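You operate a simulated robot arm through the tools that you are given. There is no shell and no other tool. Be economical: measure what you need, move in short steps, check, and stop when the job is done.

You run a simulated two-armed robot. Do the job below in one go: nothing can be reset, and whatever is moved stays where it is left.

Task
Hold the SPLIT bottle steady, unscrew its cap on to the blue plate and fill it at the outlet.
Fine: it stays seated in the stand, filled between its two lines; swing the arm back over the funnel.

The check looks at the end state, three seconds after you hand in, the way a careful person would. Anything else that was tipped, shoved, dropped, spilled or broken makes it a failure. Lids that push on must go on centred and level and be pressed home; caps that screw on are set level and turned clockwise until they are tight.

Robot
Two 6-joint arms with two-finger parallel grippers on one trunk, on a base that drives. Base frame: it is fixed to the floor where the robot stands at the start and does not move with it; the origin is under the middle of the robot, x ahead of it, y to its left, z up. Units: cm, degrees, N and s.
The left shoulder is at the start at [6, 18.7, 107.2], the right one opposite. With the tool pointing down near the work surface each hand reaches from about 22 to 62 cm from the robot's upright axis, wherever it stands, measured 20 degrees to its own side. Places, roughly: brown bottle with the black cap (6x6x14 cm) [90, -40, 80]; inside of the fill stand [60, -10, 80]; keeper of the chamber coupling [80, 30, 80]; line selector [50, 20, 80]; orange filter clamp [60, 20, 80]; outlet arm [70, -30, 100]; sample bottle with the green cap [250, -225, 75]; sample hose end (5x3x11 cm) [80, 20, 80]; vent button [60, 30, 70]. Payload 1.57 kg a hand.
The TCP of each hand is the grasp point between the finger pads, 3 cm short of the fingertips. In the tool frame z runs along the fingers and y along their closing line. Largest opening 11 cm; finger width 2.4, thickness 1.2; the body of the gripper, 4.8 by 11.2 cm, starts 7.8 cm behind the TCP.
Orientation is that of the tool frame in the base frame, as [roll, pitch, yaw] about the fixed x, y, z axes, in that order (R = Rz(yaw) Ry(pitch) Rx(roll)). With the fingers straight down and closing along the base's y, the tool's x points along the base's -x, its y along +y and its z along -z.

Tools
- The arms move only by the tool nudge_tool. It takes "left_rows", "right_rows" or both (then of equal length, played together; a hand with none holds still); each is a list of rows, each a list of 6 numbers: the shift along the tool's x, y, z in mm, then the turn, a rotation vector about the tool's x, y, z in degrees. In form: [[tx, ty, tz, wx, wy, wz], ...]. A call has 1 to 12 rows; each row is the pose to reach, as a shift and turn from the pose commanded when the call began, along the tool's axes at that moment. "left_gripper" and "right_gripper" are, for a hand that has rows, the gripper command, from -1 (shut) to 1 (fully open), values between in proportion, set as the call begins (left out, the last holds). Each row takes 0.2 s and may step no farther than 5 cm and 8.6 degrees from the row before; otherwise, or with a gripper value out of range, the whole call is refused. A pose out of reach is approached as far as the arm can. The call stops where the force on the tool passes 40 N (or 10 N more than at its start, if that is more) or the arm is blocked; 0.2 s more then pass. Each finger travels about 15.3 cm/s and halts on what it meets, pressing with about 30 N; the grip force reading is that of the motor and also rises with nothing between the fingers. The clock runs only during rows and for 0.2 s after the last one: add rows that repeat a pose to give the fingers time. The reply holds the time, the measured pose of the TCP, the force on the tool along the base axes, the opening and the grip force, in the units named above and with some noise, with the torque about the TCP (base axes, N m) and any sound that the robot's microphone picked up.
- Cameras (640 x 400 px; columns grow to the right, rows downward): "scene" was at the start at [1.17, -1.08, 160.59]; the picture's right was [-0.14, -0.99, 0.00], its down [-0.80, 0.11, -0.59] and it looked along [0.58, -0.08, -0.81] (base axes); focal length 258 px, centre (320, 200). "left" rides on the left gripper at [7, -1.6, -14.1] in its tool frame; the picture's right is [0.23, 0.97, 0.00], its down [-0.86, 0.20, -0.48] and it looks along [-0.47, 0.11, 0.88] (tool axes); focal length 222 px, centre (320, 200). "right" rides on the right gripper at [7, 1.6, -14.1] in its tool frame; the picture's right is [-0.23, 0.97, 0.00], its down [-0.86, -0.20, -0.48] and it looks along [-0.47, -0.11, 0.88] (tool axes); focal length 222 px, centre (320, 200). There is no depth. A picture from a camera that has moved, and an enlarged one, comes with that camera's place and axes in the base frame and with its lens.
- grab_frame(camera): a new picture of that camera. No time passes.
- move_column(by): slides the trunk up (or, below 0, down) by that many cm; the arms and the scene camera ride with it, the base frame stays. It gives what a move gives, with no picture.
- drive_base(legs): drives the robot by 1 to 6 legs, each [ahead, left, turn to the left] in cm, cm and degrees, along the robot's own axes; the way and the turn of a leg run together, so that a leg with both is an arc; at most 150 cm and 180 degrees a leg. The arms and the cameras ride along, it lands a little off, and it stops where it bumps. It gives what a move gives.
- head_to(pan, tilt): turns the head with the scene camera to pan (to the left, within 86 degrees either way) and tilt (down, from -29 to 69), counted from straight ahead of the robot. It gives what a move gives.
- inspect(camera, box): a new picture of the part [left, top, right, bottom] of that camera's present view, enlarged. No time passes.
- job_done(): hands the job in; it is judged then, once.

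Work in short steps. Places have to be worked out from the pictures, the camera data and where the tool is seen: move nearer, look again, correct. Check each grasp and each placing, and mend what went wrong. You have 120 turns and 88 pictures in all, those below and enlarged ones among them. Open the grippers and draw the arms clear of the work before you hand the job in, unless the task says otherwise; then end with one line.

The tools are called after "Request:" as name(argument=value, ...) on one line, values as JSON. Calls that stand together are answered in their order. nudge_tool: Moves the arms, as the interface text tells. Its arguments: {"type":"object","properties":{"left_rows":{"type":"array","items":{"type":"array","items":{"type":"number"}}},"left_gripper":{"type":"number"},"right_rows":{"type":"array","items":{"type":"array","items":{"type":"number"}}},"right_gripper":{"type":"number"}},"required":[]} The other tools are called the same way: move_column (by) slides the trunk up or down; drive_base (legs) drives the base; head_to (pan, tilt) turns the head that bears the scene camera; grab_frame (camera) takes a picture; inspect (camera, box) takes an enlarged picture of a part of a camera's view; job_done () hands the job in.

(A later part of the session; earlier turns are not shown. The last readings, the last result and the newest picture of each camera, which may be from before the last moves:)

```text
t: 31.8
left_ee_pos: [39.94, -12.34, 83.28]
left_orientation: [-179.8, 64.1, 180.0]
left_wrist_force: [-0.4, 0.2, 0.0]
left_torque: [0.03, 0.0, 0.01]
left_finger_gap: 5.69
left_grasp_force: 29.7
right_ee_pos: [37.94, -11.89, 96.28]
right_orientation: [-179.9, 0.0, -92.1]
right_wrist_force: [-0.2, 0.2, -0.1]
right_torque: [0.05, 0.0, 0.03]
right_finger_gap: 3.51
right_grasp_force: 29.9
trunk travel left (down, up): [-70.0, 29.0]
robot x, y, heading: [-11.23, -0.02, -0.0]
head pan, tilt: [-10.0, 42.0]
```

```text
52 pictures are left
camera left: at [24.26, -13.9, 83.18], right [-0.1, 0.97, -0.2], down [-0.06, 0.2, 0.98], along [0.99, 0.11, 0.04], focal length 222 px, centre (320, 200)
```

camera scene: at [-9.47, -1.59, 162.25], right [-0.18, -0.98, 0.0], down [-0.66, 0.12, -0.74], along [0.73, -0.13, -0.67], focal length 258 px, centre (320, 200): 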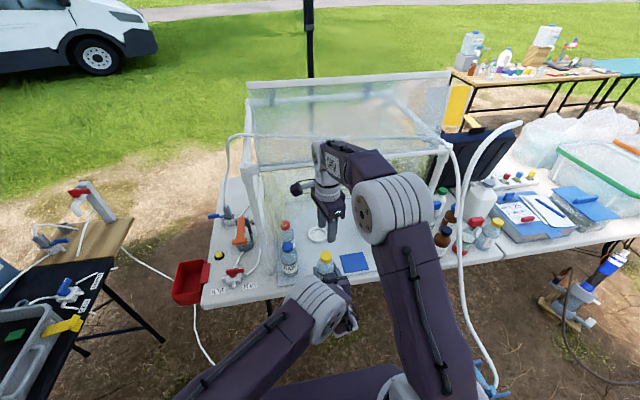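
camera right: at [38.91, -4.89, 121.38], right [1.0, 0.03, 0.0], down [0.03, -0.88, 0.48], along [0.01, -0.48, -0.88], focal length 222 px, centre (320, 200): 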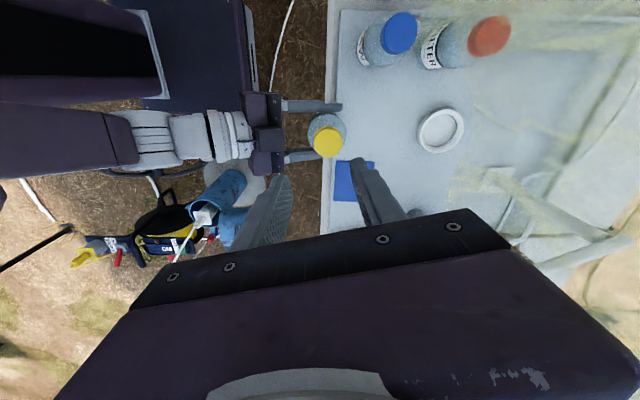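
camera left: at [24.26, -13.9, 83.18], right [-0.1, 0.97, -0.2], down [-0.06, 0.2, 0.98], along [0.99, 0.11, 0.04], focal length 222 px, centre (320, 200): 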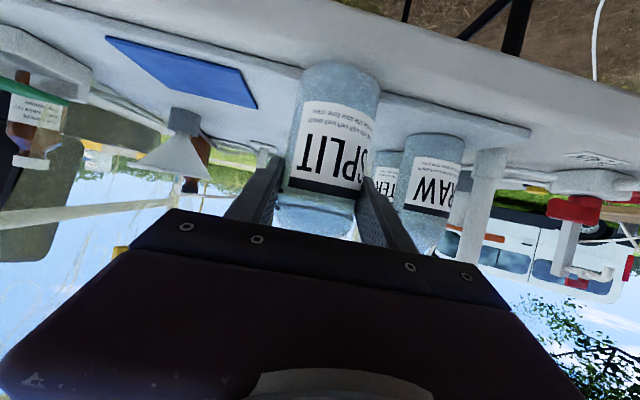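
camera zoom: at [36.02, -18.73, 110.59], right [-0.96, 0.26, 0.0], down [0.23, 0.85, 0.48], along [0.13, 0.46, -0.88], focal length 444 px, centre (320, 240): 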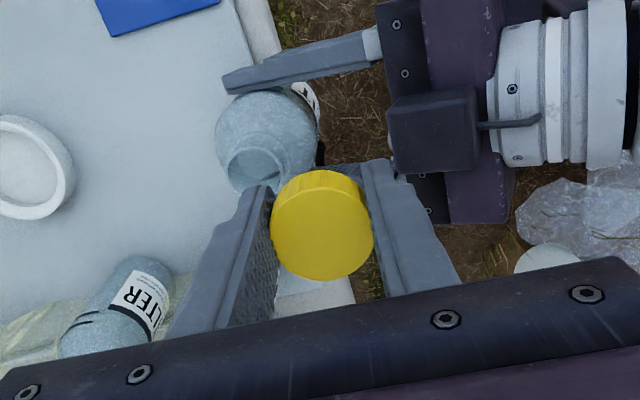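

The cap is off. I'll carry it over the blue plate near [45.3, -24.7] at this height, turning the wrist back to neutral on the way.

Request:
nudge_tool(right_rows=[[0, 0, -10, 0, 0, 0], [20, 0, -10, 0, 0, 8.4], [40, 0, -10, 0, 0, 16.8], [60, 0, -10, 0, 0, 25.2], [80, -10, -10, 0, 0, 33.6], [100, -25, -10, 0, 0, 42], [115, -40, -10, 0, 0, 50.4], [125, -55, -10, 0, 0, 58.8], [125, -70, -10, 0, 0, 67.2], [125, -78, -10, 0, 0, 75.6], [125, -78, -10, 0, 0, 84], [125, -78, -10, 0, 0, 84]])

Request:
inspect(camera="scene", box=[270, 150, 430, 290])

Request:
inspect(camera="right", box=[160, 80, 480, 280])

```text
t: 34.4
left_ee_pos: [39.6, -12.27, 83.58]
left_orientation: [-180.0, 64.3, 180.0]
left_wrist_force: [-0.2, 0.3, -0.2]
left_torque: [-0.04, -0.02, -0.01]
left_finger_gap: 5.71
left_grasp_force: 29.9
right_ee_pos: [44.75, -24.56, 97.57]
right_orientation: [179.9, -0.1, -176.2]
right_wrist_force: [0.5, -0.4, 0.0]
right_torque: [0.02, 0.0, -0.01]
right_finger_gap: 3.5
right_grasp_force: 30.7
trunk travel left (down, up): [-70.0, 29.0]
robot x, y, heading: [-11.4, -0.23, -0.2]
head pan, tilt: [-10.0, 42.0]
```

```text
2.86 times, centred on (350, 220) of scene
camera zoom: at [-10.03, -1.58, 162.21], right [-0.18, -0.98, 0.0], down [-0.66, 0.12, -0.75], along [0.73, -0.13, -0.67], focal length 736 px, centre (234, 143)
```

zoom: 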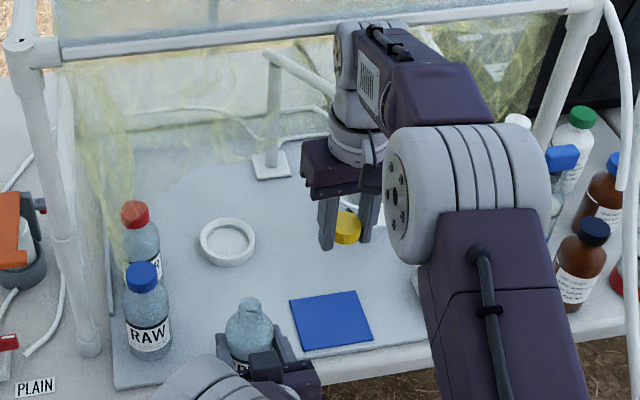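

```text
2.00 times, centred on (320, 180) of right
camera zoom: at [37.67, -23.33, 111.65], right [0.16, 0.99, 0.0], down [0.87, -0.14, 0.48], along [0.47, -0.08, -0.88], focal length 444 px, centre (320, 240)
```

zoom: 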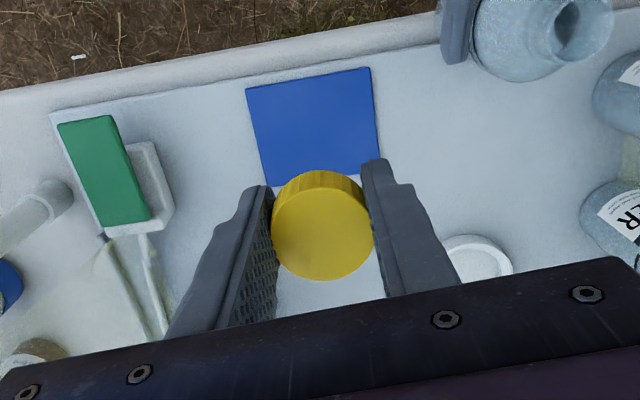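

The readings show a 6 mm lag and the scene camera shifted slightly, so the right wrist may be leaning on the sash. I back off 4 cm at once, descend, then come forward below the sash.

Request:
nudge_tool(right_rows=[[40, 0, 0, 0, 0, 0], [40, 0, 30, 0, 0, 0], [40, 0, 70, 0, 0, 0], [40, 0, 110, 0, 0, 0], [30, 0, 125, 0, 0, 0], [15, 0, 130, 0, 0, 0], [4, 0, 135, 0, 0, 0], [4, 0, 135, 0, 0, 0]])

Request:
inspect(camera="scene", box=[230, 50, 470, 290])

Request:
inspect(camera="right", box=[160, 80, 480, 280])

```text
t: 36.2
left_ee_pos: [39.93, -12.33, 83.39]
left_orientation: [-179.9, 64.1, -179.9]
left_wrist_force: [0.3, -0.8, 0.5]
left_torque: [0.01, 0.01, 0.0]
left_finger_gap: 5.7
left_grasp_force: 29.8
right_ee_pos: [44.88, -24.59, 84.08]
right_orientation: [-180.0, 0.0, -176.1]
right_wrist_force: [0.4, -0.1, -0.2]
right_torque: [-0.04, 0.04, -0.02]
right_finger_gap: 3.51
right_grasp_force: 30.1
trunk travel left (down, up): [-70.0, 29.0]
robot x, y, heading: [-11.38, -0.34, 0.0]
head pan, tilt: [-10.0, 42.0]
```

```text
1.67 times, centred on (350, 170) of scene
camera zoom: at [-9.37, -1.53, 162.25], right [-0.18, -0.98, 0.0], down [-0.66, 0.12, -0.74], along [0.73, -0.13, -0.67], focal length 429 px, centre (270, 250)
```

zoom: 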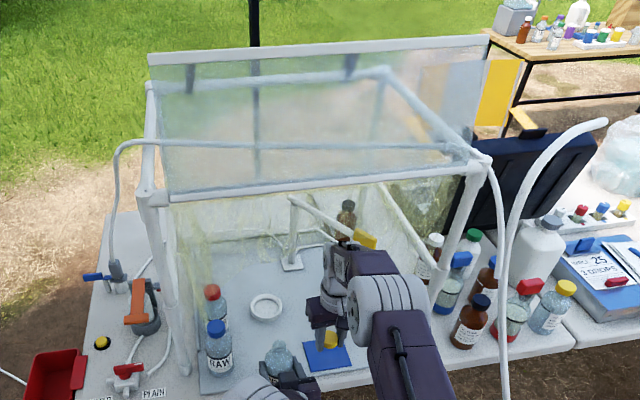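

```text
2.00 times, centred on (320, 180) of right
camera zoom: at [37.86, -23.44, 98.22], right [0.16, 0.99, 0.0], down [0.87, -0.14, 0.48], along [0.47, -0.08, -0.88], focal length 444 px, centre (320, 240)
```

zoom: 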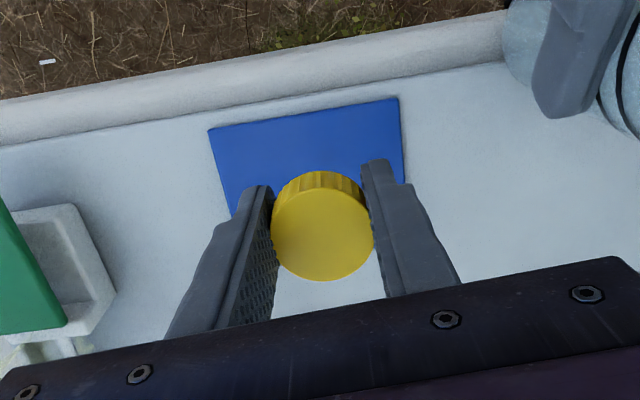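

The frame looks unmoved. The plate spans about x 42–50.5, y -29 to -20.7. I descend to just above it.

Request:
nudge_tool(right_rows=[[-8, -4, 10, 0, 0, 0], [-8, -4, 20, 0, 0, 0], [-8, -4, 30, 0, 0, 0], [-8, -4, 34, 0, 0, 0], [-8, -4, 34, 0, 0, 0]])

Request:
inspect(camera="right", box=[160, 80, 480, 280])

Request:
inspect(camera="left", box=[60, 0, 300, 150])

```text
t: 37.4
left_ee_pos: [39.93, -12.23, 83.28]
left_orientation: [-179.9, 64.1, -179.9]
left_wrist_force: [0.3, -0.3, 0.0]
left_torque: [0.0, 0.01, 0.01]
left_finger_gap: 5.67
left_grasp_force: 29.8
right_ee_pos: [45.72, -25.0, 80.75]
right_orientation: [-180.0, 0.0, -176.1]
right_wrist_force: [0.2, -0.7, -0.5]
right_torque: [0.01, 0.0, 0.03]
right_finger_gap: 3.54
right_grasp_force: 30.6
trunk travel left (down, up): [-70.0, 29.0]
robot x, y, heading: [-11.3, -0.34, -0.1]
head pan, tilt: [-10.0, 42.0]
```

```text
2.00 times, centred on (320, 180) of right
camera zoom: at [38.68, -23.68, 94.76], right [0.16, 0.99, 0.0], down [0.87, -0.14, 0.48], along [0.47, -0.08, -0.88], focal length 444 px, centre (320, 240)
```

zoom: 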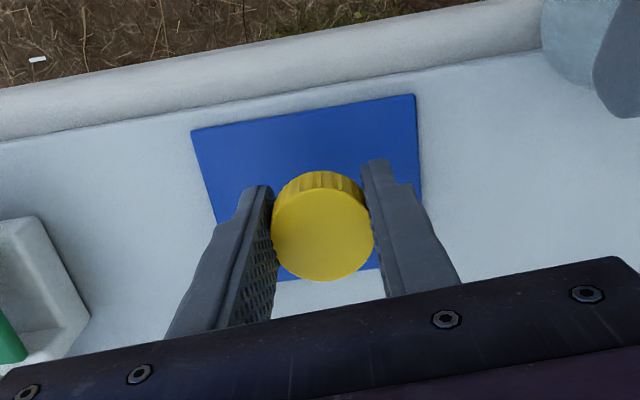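

```text
2.67 times, centred on (180, 75) of left
camera zoom: at [24.24, -13.9, 83.18], right [-0.1, 0.97, -0.2], down [-0.06, 0.2, 0.98], along [0.99, 0.11, 0.04], focal length 592 px, centre (693, 533)
```

zoom: 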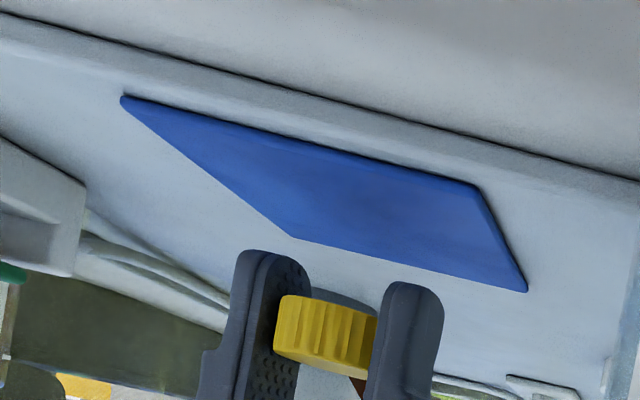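

The plate top works out nearer z 75.5, so I go down 1.8 cm more and then release.

Request:
nudge_tool(right_rows=[[0, 0, 6, 0, 0, 0], [0, 0, 12, 0, 0, 0], [0, 0, 16, 0, 0, 0], [0, 0, 19, 0, 0, 0], [0, 0, 19, 0, 0, 0]])

Request:
inspect(camera="left", box=[60, 0, 300, 150])

```text
t: 38.6
left_ee_pos: [39.98, -12.27, 83.37]
left_orientation: [-179.9, 64.0, 180.0]
left_wrist_force: [0.6, 0.1, -0.8]
left_torque: [-0.01, -0.01, -0.01]
left_finger_gap: 5.72
left_grasp_force: 30.0
right_ee_pos: [45.64, -24.93, 78.73]
right_orientation: [-179.9, 0.0, -176.1]
right_wrist_force: [0.2, -0.2, -0.1]
right_torque: [0.04, -0.04, -0.02]
right_finger_gap: 3.5
right_grasp_force: 30.0
trunk travel left (down, up): [-70.0, 29.0]
robot x, y, heading: [-11.67, 0.45, -0.2]
head pan, tilt: [-10.0, 42.0]
```

```text
2.67 times, centred on (180, 75) of left
camera zoom: at [24.24, -13.9, 83.18], right [-0.1, 0.97, -0.2], down [-0.06, 0.2, 0.98], along [0.99, 0.11, 0.04], focal length 592 px, centre (693, 533)
```

zoom: 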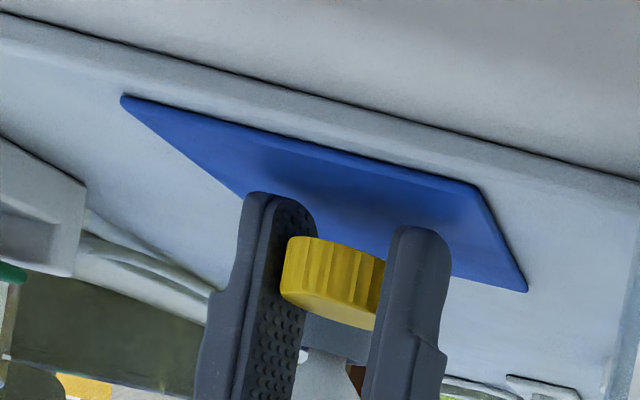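

The fingertips are almost on the plate. I feel down a few more millimetres.

Request:
nudge_tool(right_rows=[[0, 0, 2, 0, 0, 0], [0, 0, 3.5, 0, 0, 0], [0, 0, 3.5, 0, 0, 0]])

```text
t: 39.4
left_ee_pos: [39.8, -12.42, 83.23]
left_orientation: [-179.8, 64.1, -180.0]
left_wrist_force: [0.3, 0.0, -0.1]
left_torque: [-0.02, 0.0, -0.03]
left_finger_gap: 5.68
left_grasp_force: 29.7
right_ee_pos: [45.72, -25.0, 78.42]
right_orientation: [179.9, 0.0, -176.1]
right_wrist_force: [0.0, 0.0, 0.4]
right_torque: [0.02, -0.01, 0.0]
right_finger_gap: 3.51
right_grasp_force: 30.2
trunk travel left (down, up): [-70.0, 29.0]
robot x, y, heading: [-11.67, 0.05, 0.1]
head pan, tilt: [-10.0, 42.0]
```

Still no contact; a drop of only a few millimetres remains. I open slowly by small increments, then rise.

Request:
nudge_tool(right_rows=[[0, 0, 2, 0, 0, 0], [0, 0, 3, 0, 0, 0], [0, 0, 3, 0, 0, 0], [0, 0, 3, 0, 0, 0]], right_gripper=-0.15)

Request:
inspect(camera="right", box=[160, 80, 480, 280])

Request:
inspect(camera="left", box=[60, 0, 300, 150])

```text
t: 40.4
left_ee_pos: [39.8, -12.39, 83.39]
left_orientation: [-179.7, 64.1, -180.0]
left_wrist_force: [-0.8, 0.4, -0.6]
left_torque: [0.03, -0.01, 0.0]
left_finger_gap: 5.69
left_grasp_force: 29.8
right_ee_pos: [45.77, -24.92, 78.4]
right_orientation: [-180.0, 0.2, -176.1]
right_wrist_force: [-2.0, 0.2, 14.3]
right_torque: [0.37, 0.24, 0.05]
right_finger_gap: 4.68
right_grasp_force: 0.0
trunk travel left (down, up): [-70.0, 29.0]
robot x, y, heading: [-11.59, -0.19, -0.2]
head pan, tilt: [-10.0, 42.0]
```

```text
2.00 times, centred on (320, 180) of right
camera zoom: at [38.5, -23.7, 92.51], right [0.16, 0.99, 0.0], down [0.87, -0.14, 0.48], along [0.47, -0.08, -0.88], focal length 444 px, centre (320, 240)
```

zoom: 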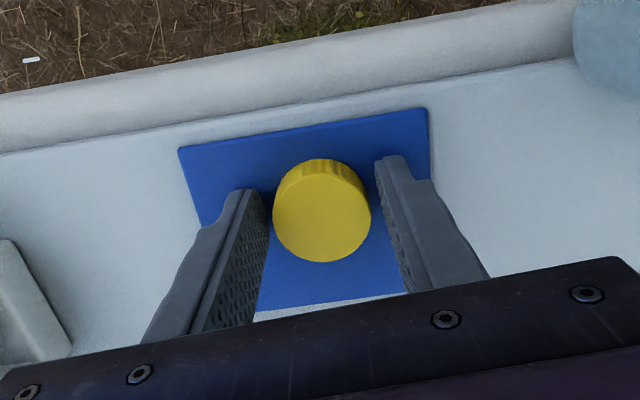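

```text
2.67 times, centred on (180, 75) of left
camera zoom: at [24.1, -13.85, 83.27], right [-0.1, 0.97, -0.21], down [-0.06, 0.2, 0.98], along [0.99, 0.11, 0.04], focal length 592 px, centre (693, 533)
```

zoom: 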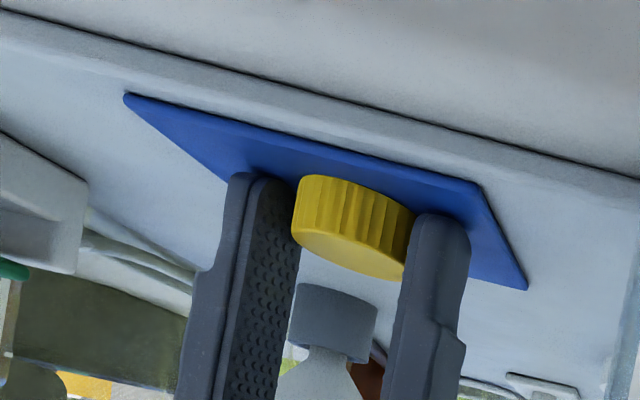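

The cap stands on the plate. I raise the right hand straight up, then draw it back clear.

Request:
nudge_tool(right_rows=[[0, 0, -15, 0, 0, 0], [0, 0, -40, 0, 0, 0], [0, 0, -75, 0, 0, 0], [40, 0, -100, 0, 0, 0], [80, 0, -120, 0, 0, 0], [120, -30, -140, 0, 0, 0], [160, -60, -160, 0, 0, 0], [190, -90, -180, 0, 0, 0], [190, -90, -180, 0, 0, 0]])

Request:
inspect(camera="scene", box=[260, 150, 420, 290])

```text
refused: row 6 steps farther than a row can; nothing moved
```

```text
2.86 times, centred on (340, 220) of scene
camera zoom: at [-9.65, -1.44, 162.27], right [-0.18, -0.98, 0.0], down [-0.66, 0.12, -0.74], along [0.73, -0.13, -0.67], focal length 736 px, centre (263, 143)
```

zoom: 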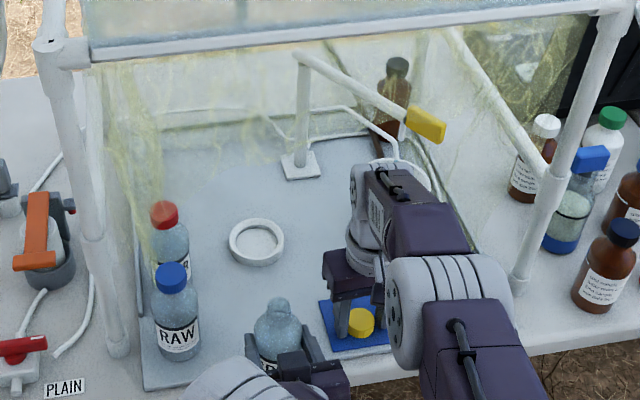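

A step was too long; I repeat with shorter ones.

Request:
nudge_tool(right_rows=[[0, 0, -15, 0, 0, 0], [0, 0, -40, 0, 0, 0], [0, 0, -75, 0, 0, 0], [40, 0, -100, 0, 0, 0], [75, 0, -120, 0, 0, 0], [105, -25, -140, 0, 0, 0], [135, -50, -160, 0, 0, 0], [165, -75, -180, 0, 0, 0], [190, -90, -190, 0, 0, 0], [190, -90, -190, 0, 0, 0]])

Request:
inspect(camera="scene", box=[260, 150, 420, 290])

Request:
grab_frame(camera="right")

```text
t: 42.6
left_ee_pos: [39.96, -12.43, 83.18]
left_orientation: [-179.9, 64.0, -180.0]
left_wrist_force: [-0.4, 0.1, -0.3]
left_torque: [0.04, -0.01, -0.01]
left_finger_gap: 5.7
left_grasp_force: 30.5
right_ee_pos: [27.51, -35.07, 97.4]
right_orientation: [-179.9, 0.1, -176.1]
right_wrist_force: [0.7, 0.4, 0.5]
right_torque: [0.0, 0.02, -0.01]
right_finger_gap: 4.66
right_grasp_force: 0.1
trunk travel left (down, up): [-70.0, 29.0]
robot x, y, heading: [-11.54, -0.19, 0.1]
head pan, tilt: [-10.0, 42.0]
```

```text
2.86 times, centred on (340, 220) of scene
camera zoom: at [-9.31, -1.51, 162.25], right [-0.18, -0.98, 0.0], down [-0.66, 0.12, -0.74], along [0.73, -0.13, -0.67], focal length 736 px, centre (263, 143)
```

zoom: 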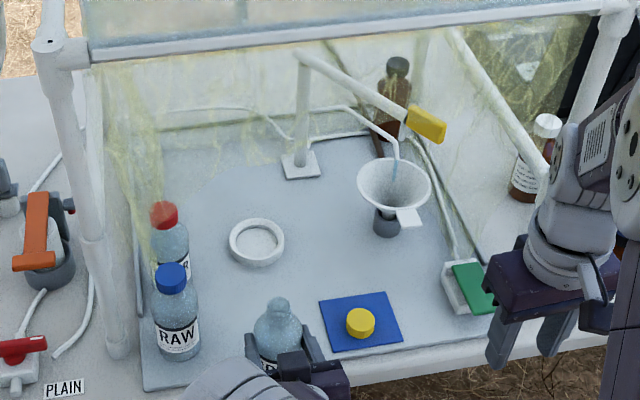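

```text
40 pictures are left
camera right: at [20.43, -33.93, 111.54], right [0.16, 0.99, 0.0], down [0.87, -0.14, 0.48], along [0.47, -0.08, -0.88], focal length 222 px, centre (320, 200)
```

right: 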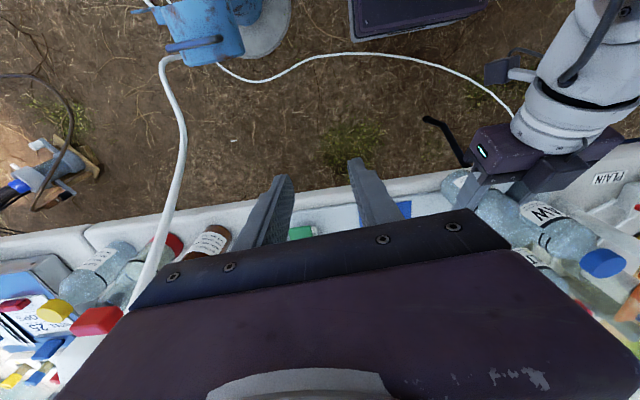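

The cap rests on the plate near its centre. I'll stand the open bottle back on the mat and regrasp it, so it is truly upright before going into the stand.

Request:
nudge_tool(left_rows=[[-9, 0, -4, 0, 0, 0], [-25, 0, 30, 0, 0, 0], [-42, 0, 63, 0, 0, 0], [-37, 0, 65.5, 0, 0, 0], [-32, 0, 68, 0, 0, 0], [-28, 0, 70, 0, 0, 0], [-28, 0, 70, 0, 0, 0]])

Request:
inspect(camera="left", box=[220, 40, 460, 240])

```text
t: 44.2
left_ee_pos: [47.34, -12.34, 83.04]
left_orientation: [-179.7, 64.6, -179.6]
left_wrist_force: [1.7, -1.9, 19.0]
left_torque: [-0.06, -0.49, 0.01]
left_finger_gap: 5.69
left_grasp_force: 29.7
right_ee_pos: [27.23, -35.15, 97.46]
right_orientation: [-179.9, 0.1, -176.1]
right_wrist_force: [-0.3, -0.4, -0.1]
right_torque: [-0.01, 0.0, 0.02]
right_finger_gap: 4.67
right_grasp_force: 0.0
trunk travel left (down, up): [-70.0, 29.0]
robot x, y, heading: [-11.61, -0.08, -0.2]
head pan, tilt: [-10.0, 42.0]
```

```text
2.00 times, centred on (340, 140) of left
camera zoom: at [31.67, -13.91, 82.94], right [-0.1, 0.97, -0.21], down [-0.06, 0.2, 0.98], along [0.99, 0.11, 0.04], focal length 444 px, centre (280, 320)
```

zoom: 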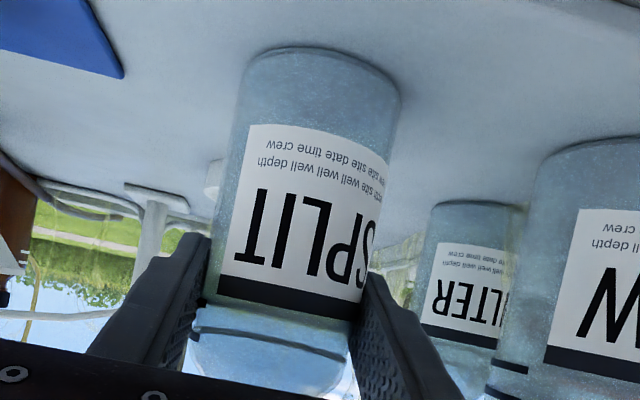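

The base is in contact with the mat (19 N up). I open so the bottle settles upright.

Request:
nudge_tool(left_rows=[[0, 0, 0, 0, 0, 0], [0, 0, 0, 0, 0, 0], [0, 0, 0, 0, 0, 0], [0, 0, 0, 0, 0, 0]], left_gripper=0.4)

Request:
inspect(camera="left", box=[220, 40, 460, 240])

Request:
inspect(camera="scene", box=[280, 200, 380, 280])

```text
t: 45.2
left_ee_pos: [47.49, -12.28, 82.78]
left_orientation: [-179.9, 64.1, 180.0]
left_wrist_force: [0.0, -0.8, 0.9]
left_torque: [-0.04, -0.03, -0.03]
left_finger_gap: 7.67
left_grasp_force: 0.0
right_ee_pos: [27.5, -35.15, 97.48]
right_orientation: [-180.0, 0.0, -176.1]
right_wrist_force: [1.1, 0.1, -0.1]
right_torque: [-0.02, -0.02, -0.01]
right_finger_gap: 4.67
right_grasp_force: 0.1
trunk travel left (down, up): [-70.0, 29.0]
robot x, y, heading: [-11.29, -0.19, -0.5]
head pan, tilt: [-10.0, 42.0]
```

```text
2.00 times, centred on (340, 140) of left
camera zoom: at [31.69, -13.83, 82.66], right [-0.1, 0.97, -0.2], down [-0.06, 0.2, 0.98], along [0.99, 0.11, 0.04], focal length 444 px, centre (280, 320)
```

zoom: 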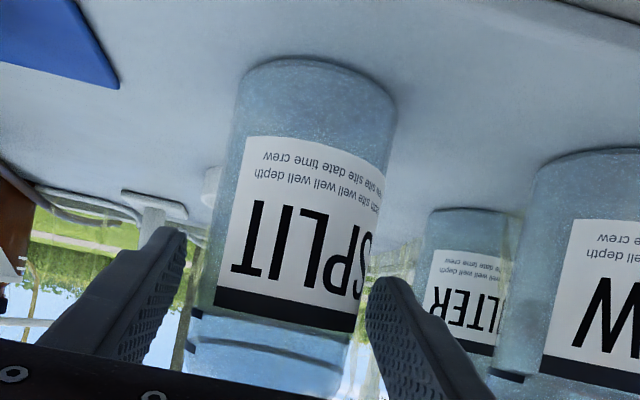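

```text
5.00 times, centred on (330, 240) of scene
camera zoom: at [-9.39, -1.54, 162.25], right [-0.18, -0.98, 0.0], down [-0.66, 0.12, -0.74], along [0.73, -0.13, -0.67], focal length 1287 px, centre (270, 0)
```

zoom: 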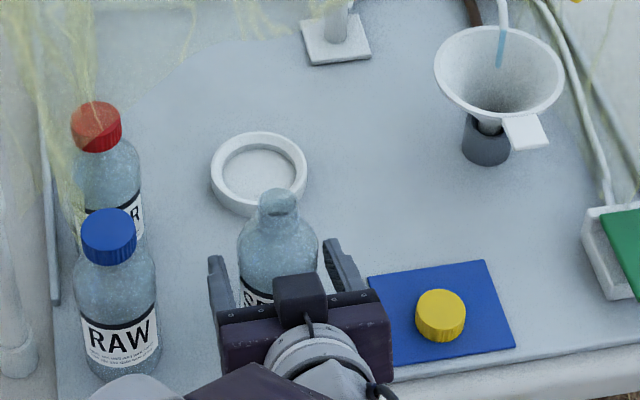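

The bottle stands upright at about [48.5, -12.5], and two fill marks are visible just above the label, about 8 to 9 cm up. The stand centres near [61.7, -13.2]. I regrasp centred and slightly lower.

Request:
nudge_tool(left_rows=[[2, -1, 6, 0, 0, 0], [3, -1.5, 11, 0, 0, 0], [3, -1.5, 11, 0, 0, 0]])

Request:
nudge_tool(left_rows=[[0, 0, 0, 0, 0, 0], [0, 0, 0, 0, 0, 0], [0, 0, 0, 0, 0, 0], [0, 0, 0, 0, 0, 0]], left_gripper=-1)

Request:
nudge_tool(left_rows=[[-9, 0, -4.4, 0, 0, 0], [-27, 0, -13, 0, 0, 0], [-36, 0, -17.5, 0, 0, 0], [-55, -2, 20, 0, 0, 0], [-70, -4, 55, 0, 0, 0], [-82, -5, 80, 0, 0, 0], [-87, -6, 90, 0, 0, 0], [-87, -6, 90, 0, 0, 0]])

Request:
inspect(camera="scene", box=[280, 190, 380, 270])

Request:
inspect(camera="left", box=[200, 40, 440, 240])

```text
t: 46.0
left_ee_pos: [48.33, -12.42, 81.96]
left_orientation: [-180.0, 64.0, 179.9]
left_wrist_force: [0.4, 0.3, -0.3]
left_torque: [-0.01, 0.0, -0.02]
left_finger_gap: 7.7
left_grasp_force: 0.2
right_ee_pos: [27.63, -35.11, 97.48]
right_orientation: [-180.0, 0.0, -176.1]
right_wrist_force: [-0.8, 0.2, 0.2]
right_torque: [0.0, 0.01, 0.0]
right_finger_gap: 4.69
right_grasp_force: 0.0
trunk travel left (down, up): [-70.0, 29.0]
robot x, y, heading: [-11.45, 0.5, -0.2]
head pan, tilt: [-10.0, 42.0]
```

```text
t: 47.0
left_ee_pos: [48.29, -12.58, 82.12]
left_orientation: [-179.9, 64.1, 180.0]
left_wrist_force: [-0.1, 0.4, -0.1]
left_torque: [0.03, -0.05, 0.01]
left_finger_gap: 5.7
left_grasp_force: 30.2
right_ee_pos: [27.55, -35.26, 97.42]
right_orientation: [180.0, 0.0, -176.1]
right_wrist_force: [-0.2, -0.5, -0.7]
right_torque: [-0.05, 0.04, 0.01]
right_finger_gap: 4.68
right_grasp_force: 0.1
trunk travel left (down, up): [-70.0, 29.0]
robot x, y, heading: [-11.44, -0.19, 0.0]
head pan, tilt: [-10.0, 42.0]
```

```text
t: 48.8
left_ee_pos: [56.47, -11.69, 86.54]
left_orientation: [-179.9, 64.0, -180.0]
left_wrist_force: [0.2, -0.7, -1.2]
left_torque: [0.0, 0.02, -0.01]
left_finger_gap: 5.7
left_grasp_force: 29.8
left hand out of reach, approached as far as the arm can: row 5, 6, 7, 8
right_ee_pos: [27.58, -35.19, 97.37]
right_orientation: [180.0, -0.1, -176.0]
right_wrist_force: [-0.1, 0.3, 0.7]
right_torque: [-0.02, -0.01, 0.01]
right_finger_gap: 4.68
right_grasp_force: 0.2
trunk travel left (down, up): [-70.0, 29.0]
robot x, y, heading: [-11.3, 0.07, -0.1]
head pan, tilt: [-10.0, 42.0]
```

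```text
5.00 times, centred on (330, 230) of scene
camera zoom: at [-9.4, -1.55, 162.25], right [-0.18, -0.98, 0.0], down [-0.66, 0.12, -0.74], along [0.73, -0.13, -0.67], focal length 1287 px, centre (270, 50)
```

zoom: 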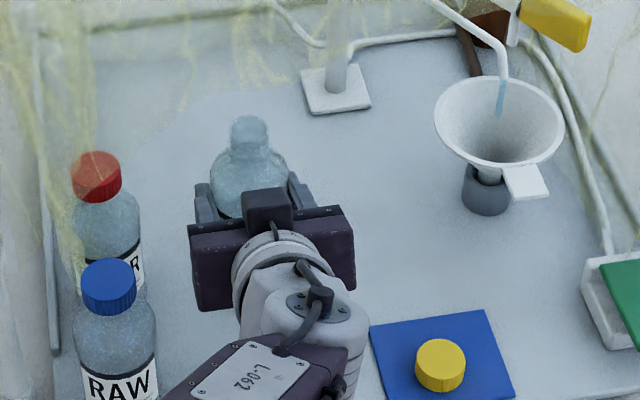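

```text
2.00 times, centred on (320, 140) of left
camera zoom: at [40.74, -13.2, 86.47], right [-0.1, 0.97, -0.2], down [-0.06, 0.2, 0.98], along [0.99, 0.11, 0.04], focal length 444 px, centre (320, 320)
```

zoom: 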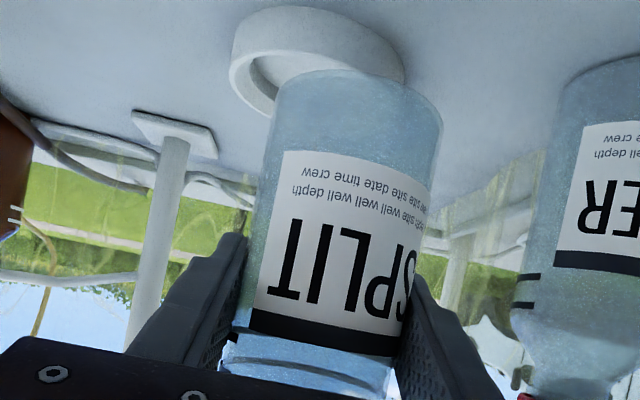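

The left arm is out of reach at this standoff. I'll pull the hand back a little within reach, then drive the base 8 cm ahead.

Request:
nudge_tool(left_rows=[[10, 5, -40, 0, 0, 0], [30, 5, -70, 0, 0, 0], [30, 5, -70, 0, 0, 0]])

Request:
drive_base(legs=[[8, 0, 0]])

Request:
nudge_tool(left_rows=[[0, 0, 0, 0, 0, 0], [0, 0, 0, 0, 0, 0]])

Request:
inspect(camera="scene", box=[270, 190, 430, 290])

```text
t: 49.6
left_ee_pos: [49.09, -11.28, 86.7]
left_orientation: [-180.0, 64.1, -180.0]
left_wrist_force: [-0.1, 0.0, -0.3]
left_torque: [0.01, 0.01, 0.0]
left_finger_gap: 5.7
left_grasp_force: 29.9
right_ee_pos: [27.6, -35.03, 97.39]
right_orientation: [-180.0, -0.2, -176.1]
right_wrist_force: [0.4, -0.2, 0.7]
right_torque: [-0.01, -0.01, 0.01]
right_finger_gap: 4.71
right_grasp_force: 0.1
trunk travel left (down, up): [-70.0, 29.0]
robot x, y, heading: [-11.51, -0.09, 0.0]
head pan, tilt: [-10.0, 42.0]
```

```text
t: 50.7
left_ee_pos: [56.91, -11.49, 86.76]
left_orientation: [-179.9, 64.1, 180.0]
left_wrist_force: [0.0, -0.4, -0.7]
left_torque: [0.03, -0.01, 0.06]
left_finger_gap: 5.72
left_grasp_force: 30.3
right_ee_pos: [35.39, -35.24, 97.47]
right_orientation: [180.0, 0.0, -176.2]
right_wrist_force: [-0.6, -0.3, 0.4]
right_torque: [-0.02, 0.01, -0.01]
right_finger_gap: 4.69
right_grasp_force: 0.1
trunk travel left (down, up): [-70.0, 29.0]
robot x, y, heading: [-3.11, -0.18, -0.4]
head pan, tilt: [-10.0, 42.0]
```

```text
t: 51.3
left_ee_pos: [56.94, -11.42, 86.78]
left_orientation: [-179.8, 64.0, 179.7]
left_wrist_force: [-0.5, -0.8, -0.3]
left_torque: [0.0, 0.03, 0.0]
left_finger_gap: 5.69
left_grasp_force: 30.1
right_ee_pos: [35.42, -35.33, 97.31]
right_orientation: [-180.0, -0.1, -176.2]
right_wrist_force: [0.4, 0.0, 0.7]
right_torque: [0.0, 0.01, 0.0]
right_finger_gap: 4.67
right_grasp_force: 0.1
trunk travel left (down, up): [-70.0, 29.0]
robot x, y, heading: [-3.51, -0.02, -0.1]
head pan, tilt: [-10.0, 42.0]
```

```text
4.00 times, centred on (350, 240) of scene
camera zoom: at [-1.33, -1.57, 162.25], right [-0.18, -0.98, 0.0], down [-0.66, 0.12, -0.74], along [0.73, -0.13, -0.67], focal length 1030 px, centre (200, 40)
```

zoom: 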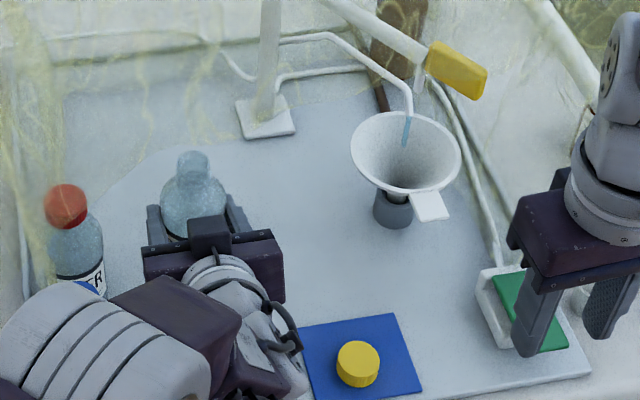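

The base moved well and the arm clears the RAW bottle. I move the bottle over the stand, still about 3 cm above its rim, and look again.

Request:
nudge_tool(left_rows=[[-5, -6, 14, 0, 0, 0], [-10, -12, 28, 0, 0, 0], [-15, -16, 42, 0, 0, 0], [-15, -16, 42, 0, 0, 0]])

Request:
inspect(camera="left", box=[200, 40, 440, 240])

Request:
inspect(camera="scene", box=[270, 190, 370, 270])

```text
t: 52.3
left_ee_pos: [61.35, -12.9, 86.23]
left_orientation: [-179.9, 64.1, 179.7]
left_wrist_force: [-0.1, -0.4, -0.3]
left_torque: [0.03, 0.02, -0.01]
left_finger_gap: 5.69
left_grasp_force: 30.1
right_ee_pos: [35.41, -35.35, 97.41]
right_orientation: [-180.0, -0.1, -176.2]
right_wrist_force: [-0.2, -1.0, -0.6]
right_torque: [0.0, 0.02, -0.01]
right_finger_gap: 4.7
right_grasp_force: 0.1
trunk travel left (down, up): [-70.0, 29.0]
robot x, y, heading: [-3.87, 0.03, -0.6]
head pan, tilt: [-10.0, 42.0]
```

```text
2.00 times, centred on (320, 140) of left
camera zoom: at [45.61, -14.39, 86.11], right [-0.1, 0.97, -0.2], down [-0.06, 0.2, 0.98], along [0.99, 0.1, 0.04], focal length 444 px, centre (320, 320)
```

zoom: 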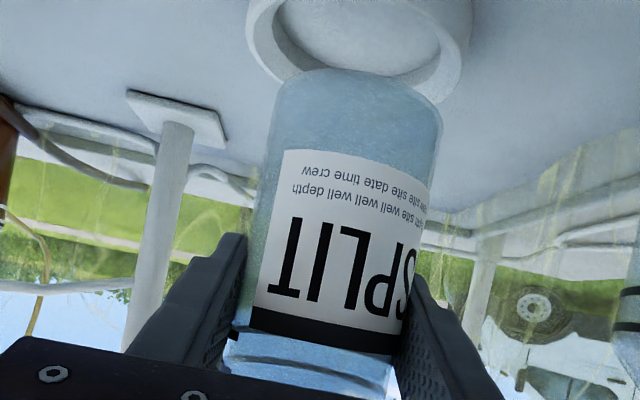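

```text
5.00 times, centred on (320, 230) of scene
camera zoom: at [-1.46, -1.57, 162.25], right [-0.18, -0.98, 0.0], down [-0.66, 0.12, -0.74], along [0.73, -0.13, -0.67], focal length 1287 px, centre (320, 50)
```

zoom: 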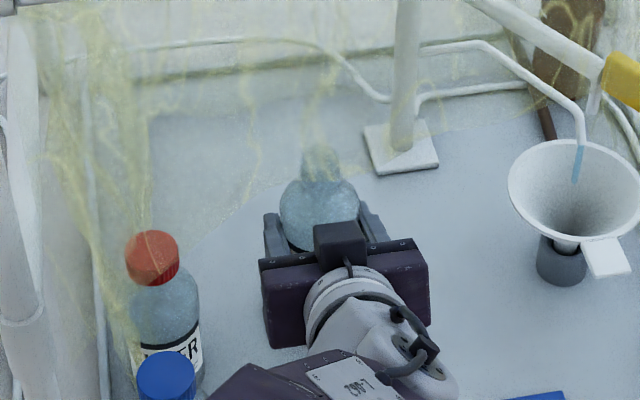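

The view suggests about 4 mm more to the right. I lower to just above the rim with that correction and compare again.

Request:
nudge_tool(left_rows=[[7, -4, 3.5, 0, 0, 0], [14, -4, 7, 0, 0, 0], [14, -4, 7, 0, 0, 0]])

Request:
inspect(camera="left", box=[220, 0, 420, 150])

```text
t: 53.1
left_ee_pos: [61.25, -13.34, 84.68]
left_orientation: [-179.9, 64.1, 179.8]
left_wrist_force: [0.2, 0.6, -0.8]
left_torque: [-0.02, 0.0, 0.01]
left_finger_gap: 5.7
left_grasp_force: 29.6
right_ee_pos: [35.38, -35.36, 97.4]
right_orientation: [-179.9, 0.0, -176.3]
right_wrist_force: [-0.1, -0.3, -0.5]
right_torque: [0.01, 0.02, 0.0]
right_finger_gap: 4.7
right_grasp_force: 0.1
trunk travel left (down, up): [-70.0, 29.0]
robot x, y, heading: [-3.82, -0.18, -0.4]
head pan, tilt: [-10.0, 42.0]
```

```text
2.67 times, centred on (320, 75) of left
camera zoom: at [45.57, -14.86, 84.56], right [-0.1, 0.97, -0.2], down [-0.06, 0.2, 0.98], along [0.99, 0.11, 0.04], focal length 592 px, centre (320, 533)
```

zoom: 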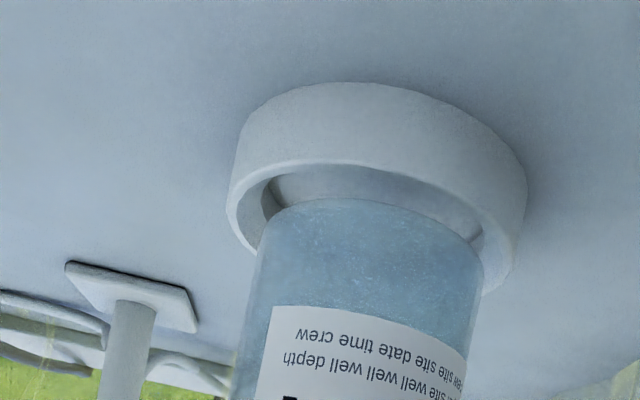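

Bottle and ring are concentric in this view. I lower 1 cm and watch forces.

Request:
nudge_tool(left_rows=[[4.5, 0, 2.2, 0, 0, 0], [9, 0, 4.4, 0, 0, 0], [9, 0, 4.4, 0, 0, 0]])

Request:
inspect(camera="left", box=[220, 0, 420, 150])

```text
t: 53.9
left_ee_pos: [61.32, -13.48, 83.96]
left_orientation: [-179.9, 64.2, 179.9]
left_wrist_force: [1.8, 1.1, 7.1]
left_torque: [0.02, 0.06, -0.02]
left_finger_gap: 5.67
left_grasp_force: 30.1
right_ee_pos: [35.26, -35.27, 97.49]
right_orientation: [-180.0, 0.0, -176.2]
right_wrist_force: [0.4, 0.9, 0.6]
right_torque: [0.01, 0.01, 0.0]
right_finger_gap: 4.66
right_grasp_force: 0.1
trunk travel left (down, up): [-70.0, 29.0]
robot x, y, heading: [-3.52, 0.11, -0.4]
head pan, tilt: [-10.0, 42.0]
```

```text
2.67 times, centred on (320, 75) of left
camera zoom: at [45.55, -14.97, 83.76], right [-0.1, 0.97, -0.21], down [-0.06, 0.2, 0.98], along [0.99, 0.11, 0.04], focal length 592 px, centre (320, 533)
```

zoom: 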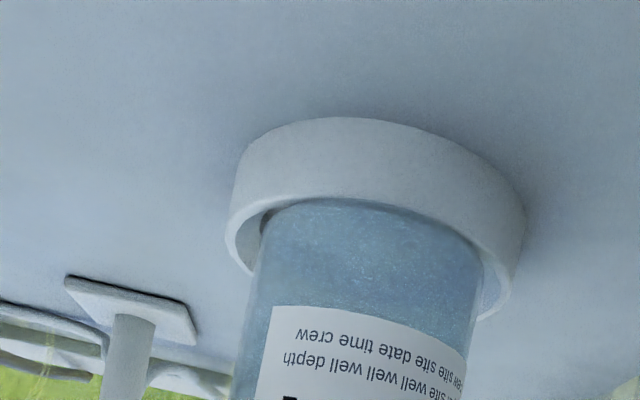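

The base touches the near rim (7 N up, slight forward push). I lift 3 mm, shift 4 mm ahead and 1 mm right, and lower again.

Request:
nudge_tool(left_rows=[[-4.4, -1, 2.3, 0, 0, 0], [-4.4, -1, 2.3, 0, 0, 0], [0, -1, 4.5, 0, 0, 0], [5, -1, 7, 0, 0, 0], [8, -1, 8.4, 0, 0, 0], [8, -1, 8.4, 0, 0, 0]])

Request:
inspect(camera="left", box=[220, 0, 420, 150])

```text
t: 55.3
left_ee_pos: [60.85, -13.57, 83.25]
left_orientation: [-179.8, 64.2, -180.0]
left_wrist_force: [6.2, -1.0, 18.2]
left_torque: [-0.05, -0.05, 0.02]
left_finger_gap: 5.73
left_grasp_force: 30.3
left hand out of reach, approached as far as the arm can: row 4, 5, 6
right_ee_pos: [35.34, -35.32, 97.53]
right_orientation: [180.0, 0.1, -176.3]
right_wrist_force: [-0.9, -1.2, -0.2]
right_torque: [0.02, -0.02, 0.0]
right_finger_gap: 4.71
right_grasp_force: 0.1
trunk travel left (down, up): [-70.0, 29.0]
robot x, y, heading: [-3.32, -0.02, -0.3]
head pan, tilt: [-10.0, 42.0]
```

```text
2.67 times, centred on (320, 75) of left
camera zoom: at [45.16, -15.07, 83.14], right [-0.09, 0.97, -0.21], down [-0.06, 0.2, 0.98], along [0.99, 0.11, 0.04], focal length 592 px, centre (320, 533)
```

zoom: 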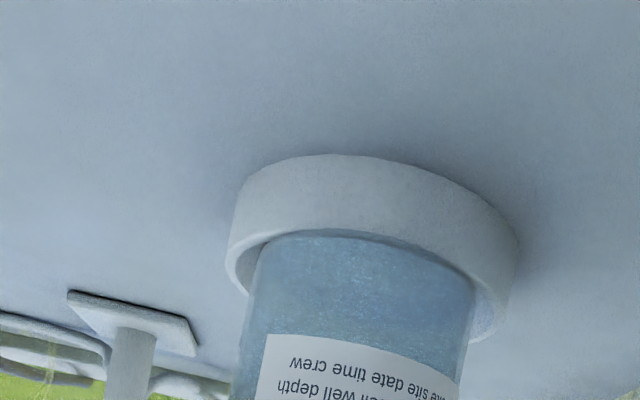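

The arm is at its reach limit again, so x came short. I lift clear, pull back 3.5 cm, and drive the base 4 cm forward.

Request:
nudge_tool(left_rows=[[-10, 0, -8, 0, 0, 0], [-24, 0, -16, 0, 0, 0], [-24, 0, -16, 0, 0, 0], [-9, 0, -45, 0, 0, 0], [-9, 0, -45, 0, 0, 0]])

Request:
drive_base(legs=[[4, 0, 0]])

Request:
inspect(camera="left", box=[200, 0, 440, 200])

Request:
inspect(camera="scene", box=[230, 190, 430, 330])

```text
t: 56.5
left_ee_pos: [57.2, -13.44, 85.48]
left_orientation: [-179.9, 64.1, 179.9]
left_wrist_force: [-0.1, 0.1, -0.6]
left_torque: [0.0, 0.01, 0.01]
left_finger_gap: 5.69
left_grasp_force: 29.6
right_ee_pos: [35.38, -35.26, 97.43]
right_orientation: [-180.0, 0.1, -176.3]
right_wrist_force: [0.8, -0.3, 0.1]
right_torque: [0.03, 0.02, 0.0]
right_finger_gap: 4.69
right_grasp_force: 0.0
trunk travel left (down, up): [-70.0, 29.0]
robot x, y, heading: [-3.53, 0.04, -0.6]
head pan, tilt: [-10.0, 42.0]
```

```text
t: 57.4
left_ee_pos: [60.9, -13.55, 85.76]
left_orientation: [-179.9, 64.4, 179.8]
left_wrist_force: [0.1, -1.3, -0.7]
left_torque: [0.05, 0.01, 0.05]
left_finger_gap: 5.7
left_grasp_force: 29.8
right_ee_pos: [39.0, -35.48, 97.55]
right_orientation: [-179.9, 0.1, -176.3]
right_wrist_force: [-0.1, -0.2, -0.3]
right_torque: [0.0, -0.02, 0.0]
right_finger_gap: 4.67
right_grasp_force: 0.1
trunk travel left (down, up): [-70.0, 29.0]
robot x, y, heading: [0.5, 0.11, -0.1]
head pan, tilt: [-10.0, 42.0]
```

```text
2.00 times, centred on (320, 100) of left
camera zoom: at [45.18, -15.03, 85.53], right [-0.09, 0.97, -0.21], down [-0.06, 0.2, 0.98], along [0.99, 0.1, 0.04], focal length 444 px, centre (320, 400)
```

zoom: 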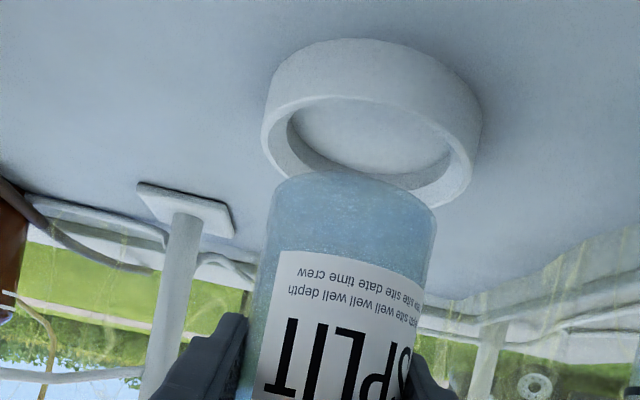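

```text
2.86 times, centred on (330, 260) of scene
camera zoom: at [2.08, -1.57, 162.26], right [-0.18, -0.98, 0.0], down [-0.66, 0.12, -0.74], along [0.73, -0.13, -0.67], focal length 736 px, centre (291, 29)
```

zoom: 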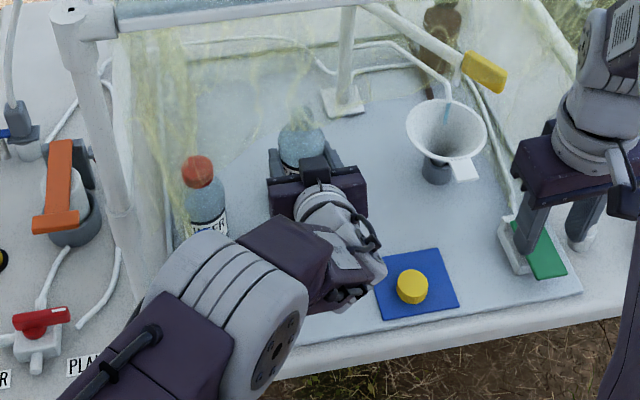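

The base is closer now. I move ahead 9 mm and down 11 mm to sit just over the rim, then look.

Request:
nudge_tool(left_rows=[[-4, 0, 8, 0, 0, 0], [0, 0, 10, 0, 0, 0], [6, 0, 13, 0, 0, 0], [6, 0, 13, 0, 0, 0]])

Request:
inspect(camera="left", box=[220, 0, 420, 150])

```text
t: 58.4
left_ee_pos: [62.1, -13.55, 84.61]
left_orientation: [-180.0, 64.1, 179.8]
left_wrist_force: [-0.4, -0.4, -0.7]
left_torque: [0.01, 0.0, -0.01]
left_finger_gap: 5.72
left_grasp_force: 30.2
right_ee_pos: [39.16, -35.35, 97.45]
right_orientation: [180.0, 0.1, -176.3]
right_wrist_force: [-0.2, 0.3, -0.1]
right_torque: [-0.03, 0.02, 0.02]
right_finger_gap: 4.71
right_grasp_force: 0.0
trunk travel left (down, up): [-70.0, 29.0]
robot x, y, heading: [0.53, 0.28, -0.2]
head pan, tilt: [-10.0, 42.0]
```

```text
2.67 times, centred on (320, 75) of left
camera zoom: at [46.4, -15.07, 84.36], right [-0.09, 0.97, -0.2], down [-0.06, 0.2, 0.98], along [0.99, 0.1, 0.04], focal length 592 px, centre (320, 533)
```

zoom: 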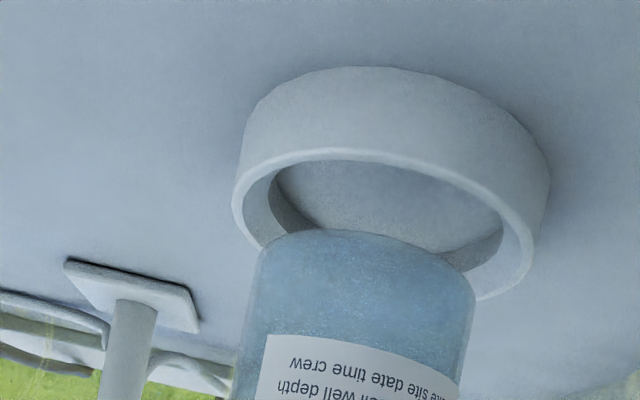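

Base is about 1 cm above the rim and concentric. I lower 1.3 cm with a 1 mm left correction.

Request:
nudge_tool(left_rows=[[5, 1, 2.2, 0, 0, 0], [9, 1, 4.4, 0, 0, 0], [12, 1, 5.6, 0, 0, 0], [12, 1, 5.6, 0, 0, 0]])

Request:
inspect(camera="left", box=[220, 0, 420, 150])

```text
t: 59.4
left_ee_pos: [62.07, -13.48, 82.89]
left_orientation: [-179.8, 64.2, 179.8]
left_wrist_force: [0.6, 0.0, -0.8]
left_torque: [0.0, -0.01, 0.02]
left_finger_gap: 5.71
left_grasp_force: 30.3
right_ee_pos: [39.3, -35.25, 97.46]
right_orientation: [-180.0, 0.1, -176.3]
right_wrist_force: [0.3, 0.3, -0.2]
right_torque: [0.04, 0.02, 0.0]
right_finger_gap: 4.68
right_grasp_force: 0.2
trunk travel left (down, up): [-70.0, 29.0]
robot x, y, heading: [0.12, 0.16, -0.4]
head pan, tilt: [-10.0, 42.0]
```

```text
2.67 times, centred on (320, 75) of left
camera zoom: at [46.33, -14.98, 82.8], right [-0.09, 0.97, -0.2], down [-0.06, 0.2, 0.98], along [0.99, 0.1, 0.04], focal length 592 px, centre (320, 533)
```

zoom: 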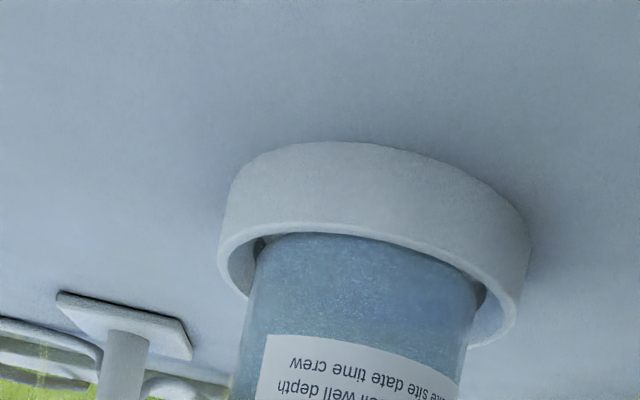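

No contact, and the base has entered the ring. I keep lowering until it touches the stand's floor.

Request:
nudge_tool(left_rows=[[3, 0, 1.5, 0, 0, 0], [6, 0, 3, 0, 0, 0], [9, 0, 4.4, 0, 0, 0], [9, 0, 4.4, 0, 0, 0]])

Request:
inspect(camera="left", box=[220, 0, 420, 150])

```text
t: 60.4
left_ee_pos: [62.15, -13.41, 81.98]
left_orientation: [-179.9, 64.1, 179.9]
left_wrist_force: [12.4, 0.4, 2.9]
left_torque: [0.02, -0.67, 0.0]
left_finger_gap: 5.71
left_grasp_force: 29.7
right_ee_pos: [39.3, -35.42, 97.37]
right_orientation: [-180.0, 0.0, -176.3]
right_wrist_force: [0.7, 0.0, 0.1]
right_torque: [-0.05, -0.02, 0.01]
right_finger_gap: 4.67
right_grasp_force: 0.0
trunk travel left (down, up): [-70.0, 29.0]
robot x, y, heading: [0.22, -0.06, -0.4]
head pan, tilt: [-10.0, 42.0]
```

```text
2.67 times, centred on (320, 75) of left
camera zoom: at [46.45, -15.01, 81.85], right [-0.1, 0.97, -0.21], down [-0.06, 0.2, 0.98], along [0.99, 0.1, 0.04], focal length 592 px, centre (320, 533)
```

zoom: 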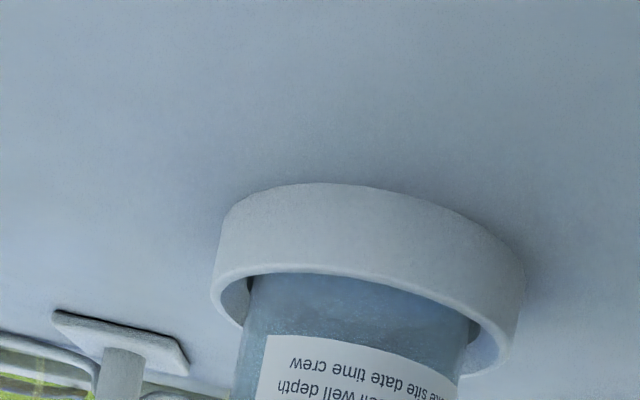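

The bottle is inside, now pushing on the near wall (12 N). I shift 2 mm ahead and lower further.

Request:
nudge_tool(left_rows=[[-1, 0, 1.8, 0, 0, 0], [2, 0, 3.2, 0, 0, 0], [4, 0, 4.2, 0, 0, 0], [6, 0, 5.2, 0, 0, 0], [6, 0, 5.2, 0, 0, 0]])

```text
t: 61.6
left_ee_pos: [62.08, -13.53, 81.56]
left_orientation: [-179.8, 64.3, 179.9]
left_wrist_force: [3.6, -1.0, 18.3]
left_torque: [0.01, -0.12, 0.01]
left_finger_gap: 5.72
left_grasp_force: 29.7
right_ee_pos: [39.07, -35.32, 97.57]
right_orientation: [-179.9, 0.1, -176.3]
right_wrist_force: [0.1, 0.4, 0.3]
right_torque: [0.01, -0.01, 0.0]
right_finger_gap: 4.7
right_grasp_force: 0.1
trunk travel left (down, up): [-70.0, 29.0]
robot x, y, heading: [0.7, -0.07, -0.3]
head pan, tilt: [-10.0, 42.0]
```

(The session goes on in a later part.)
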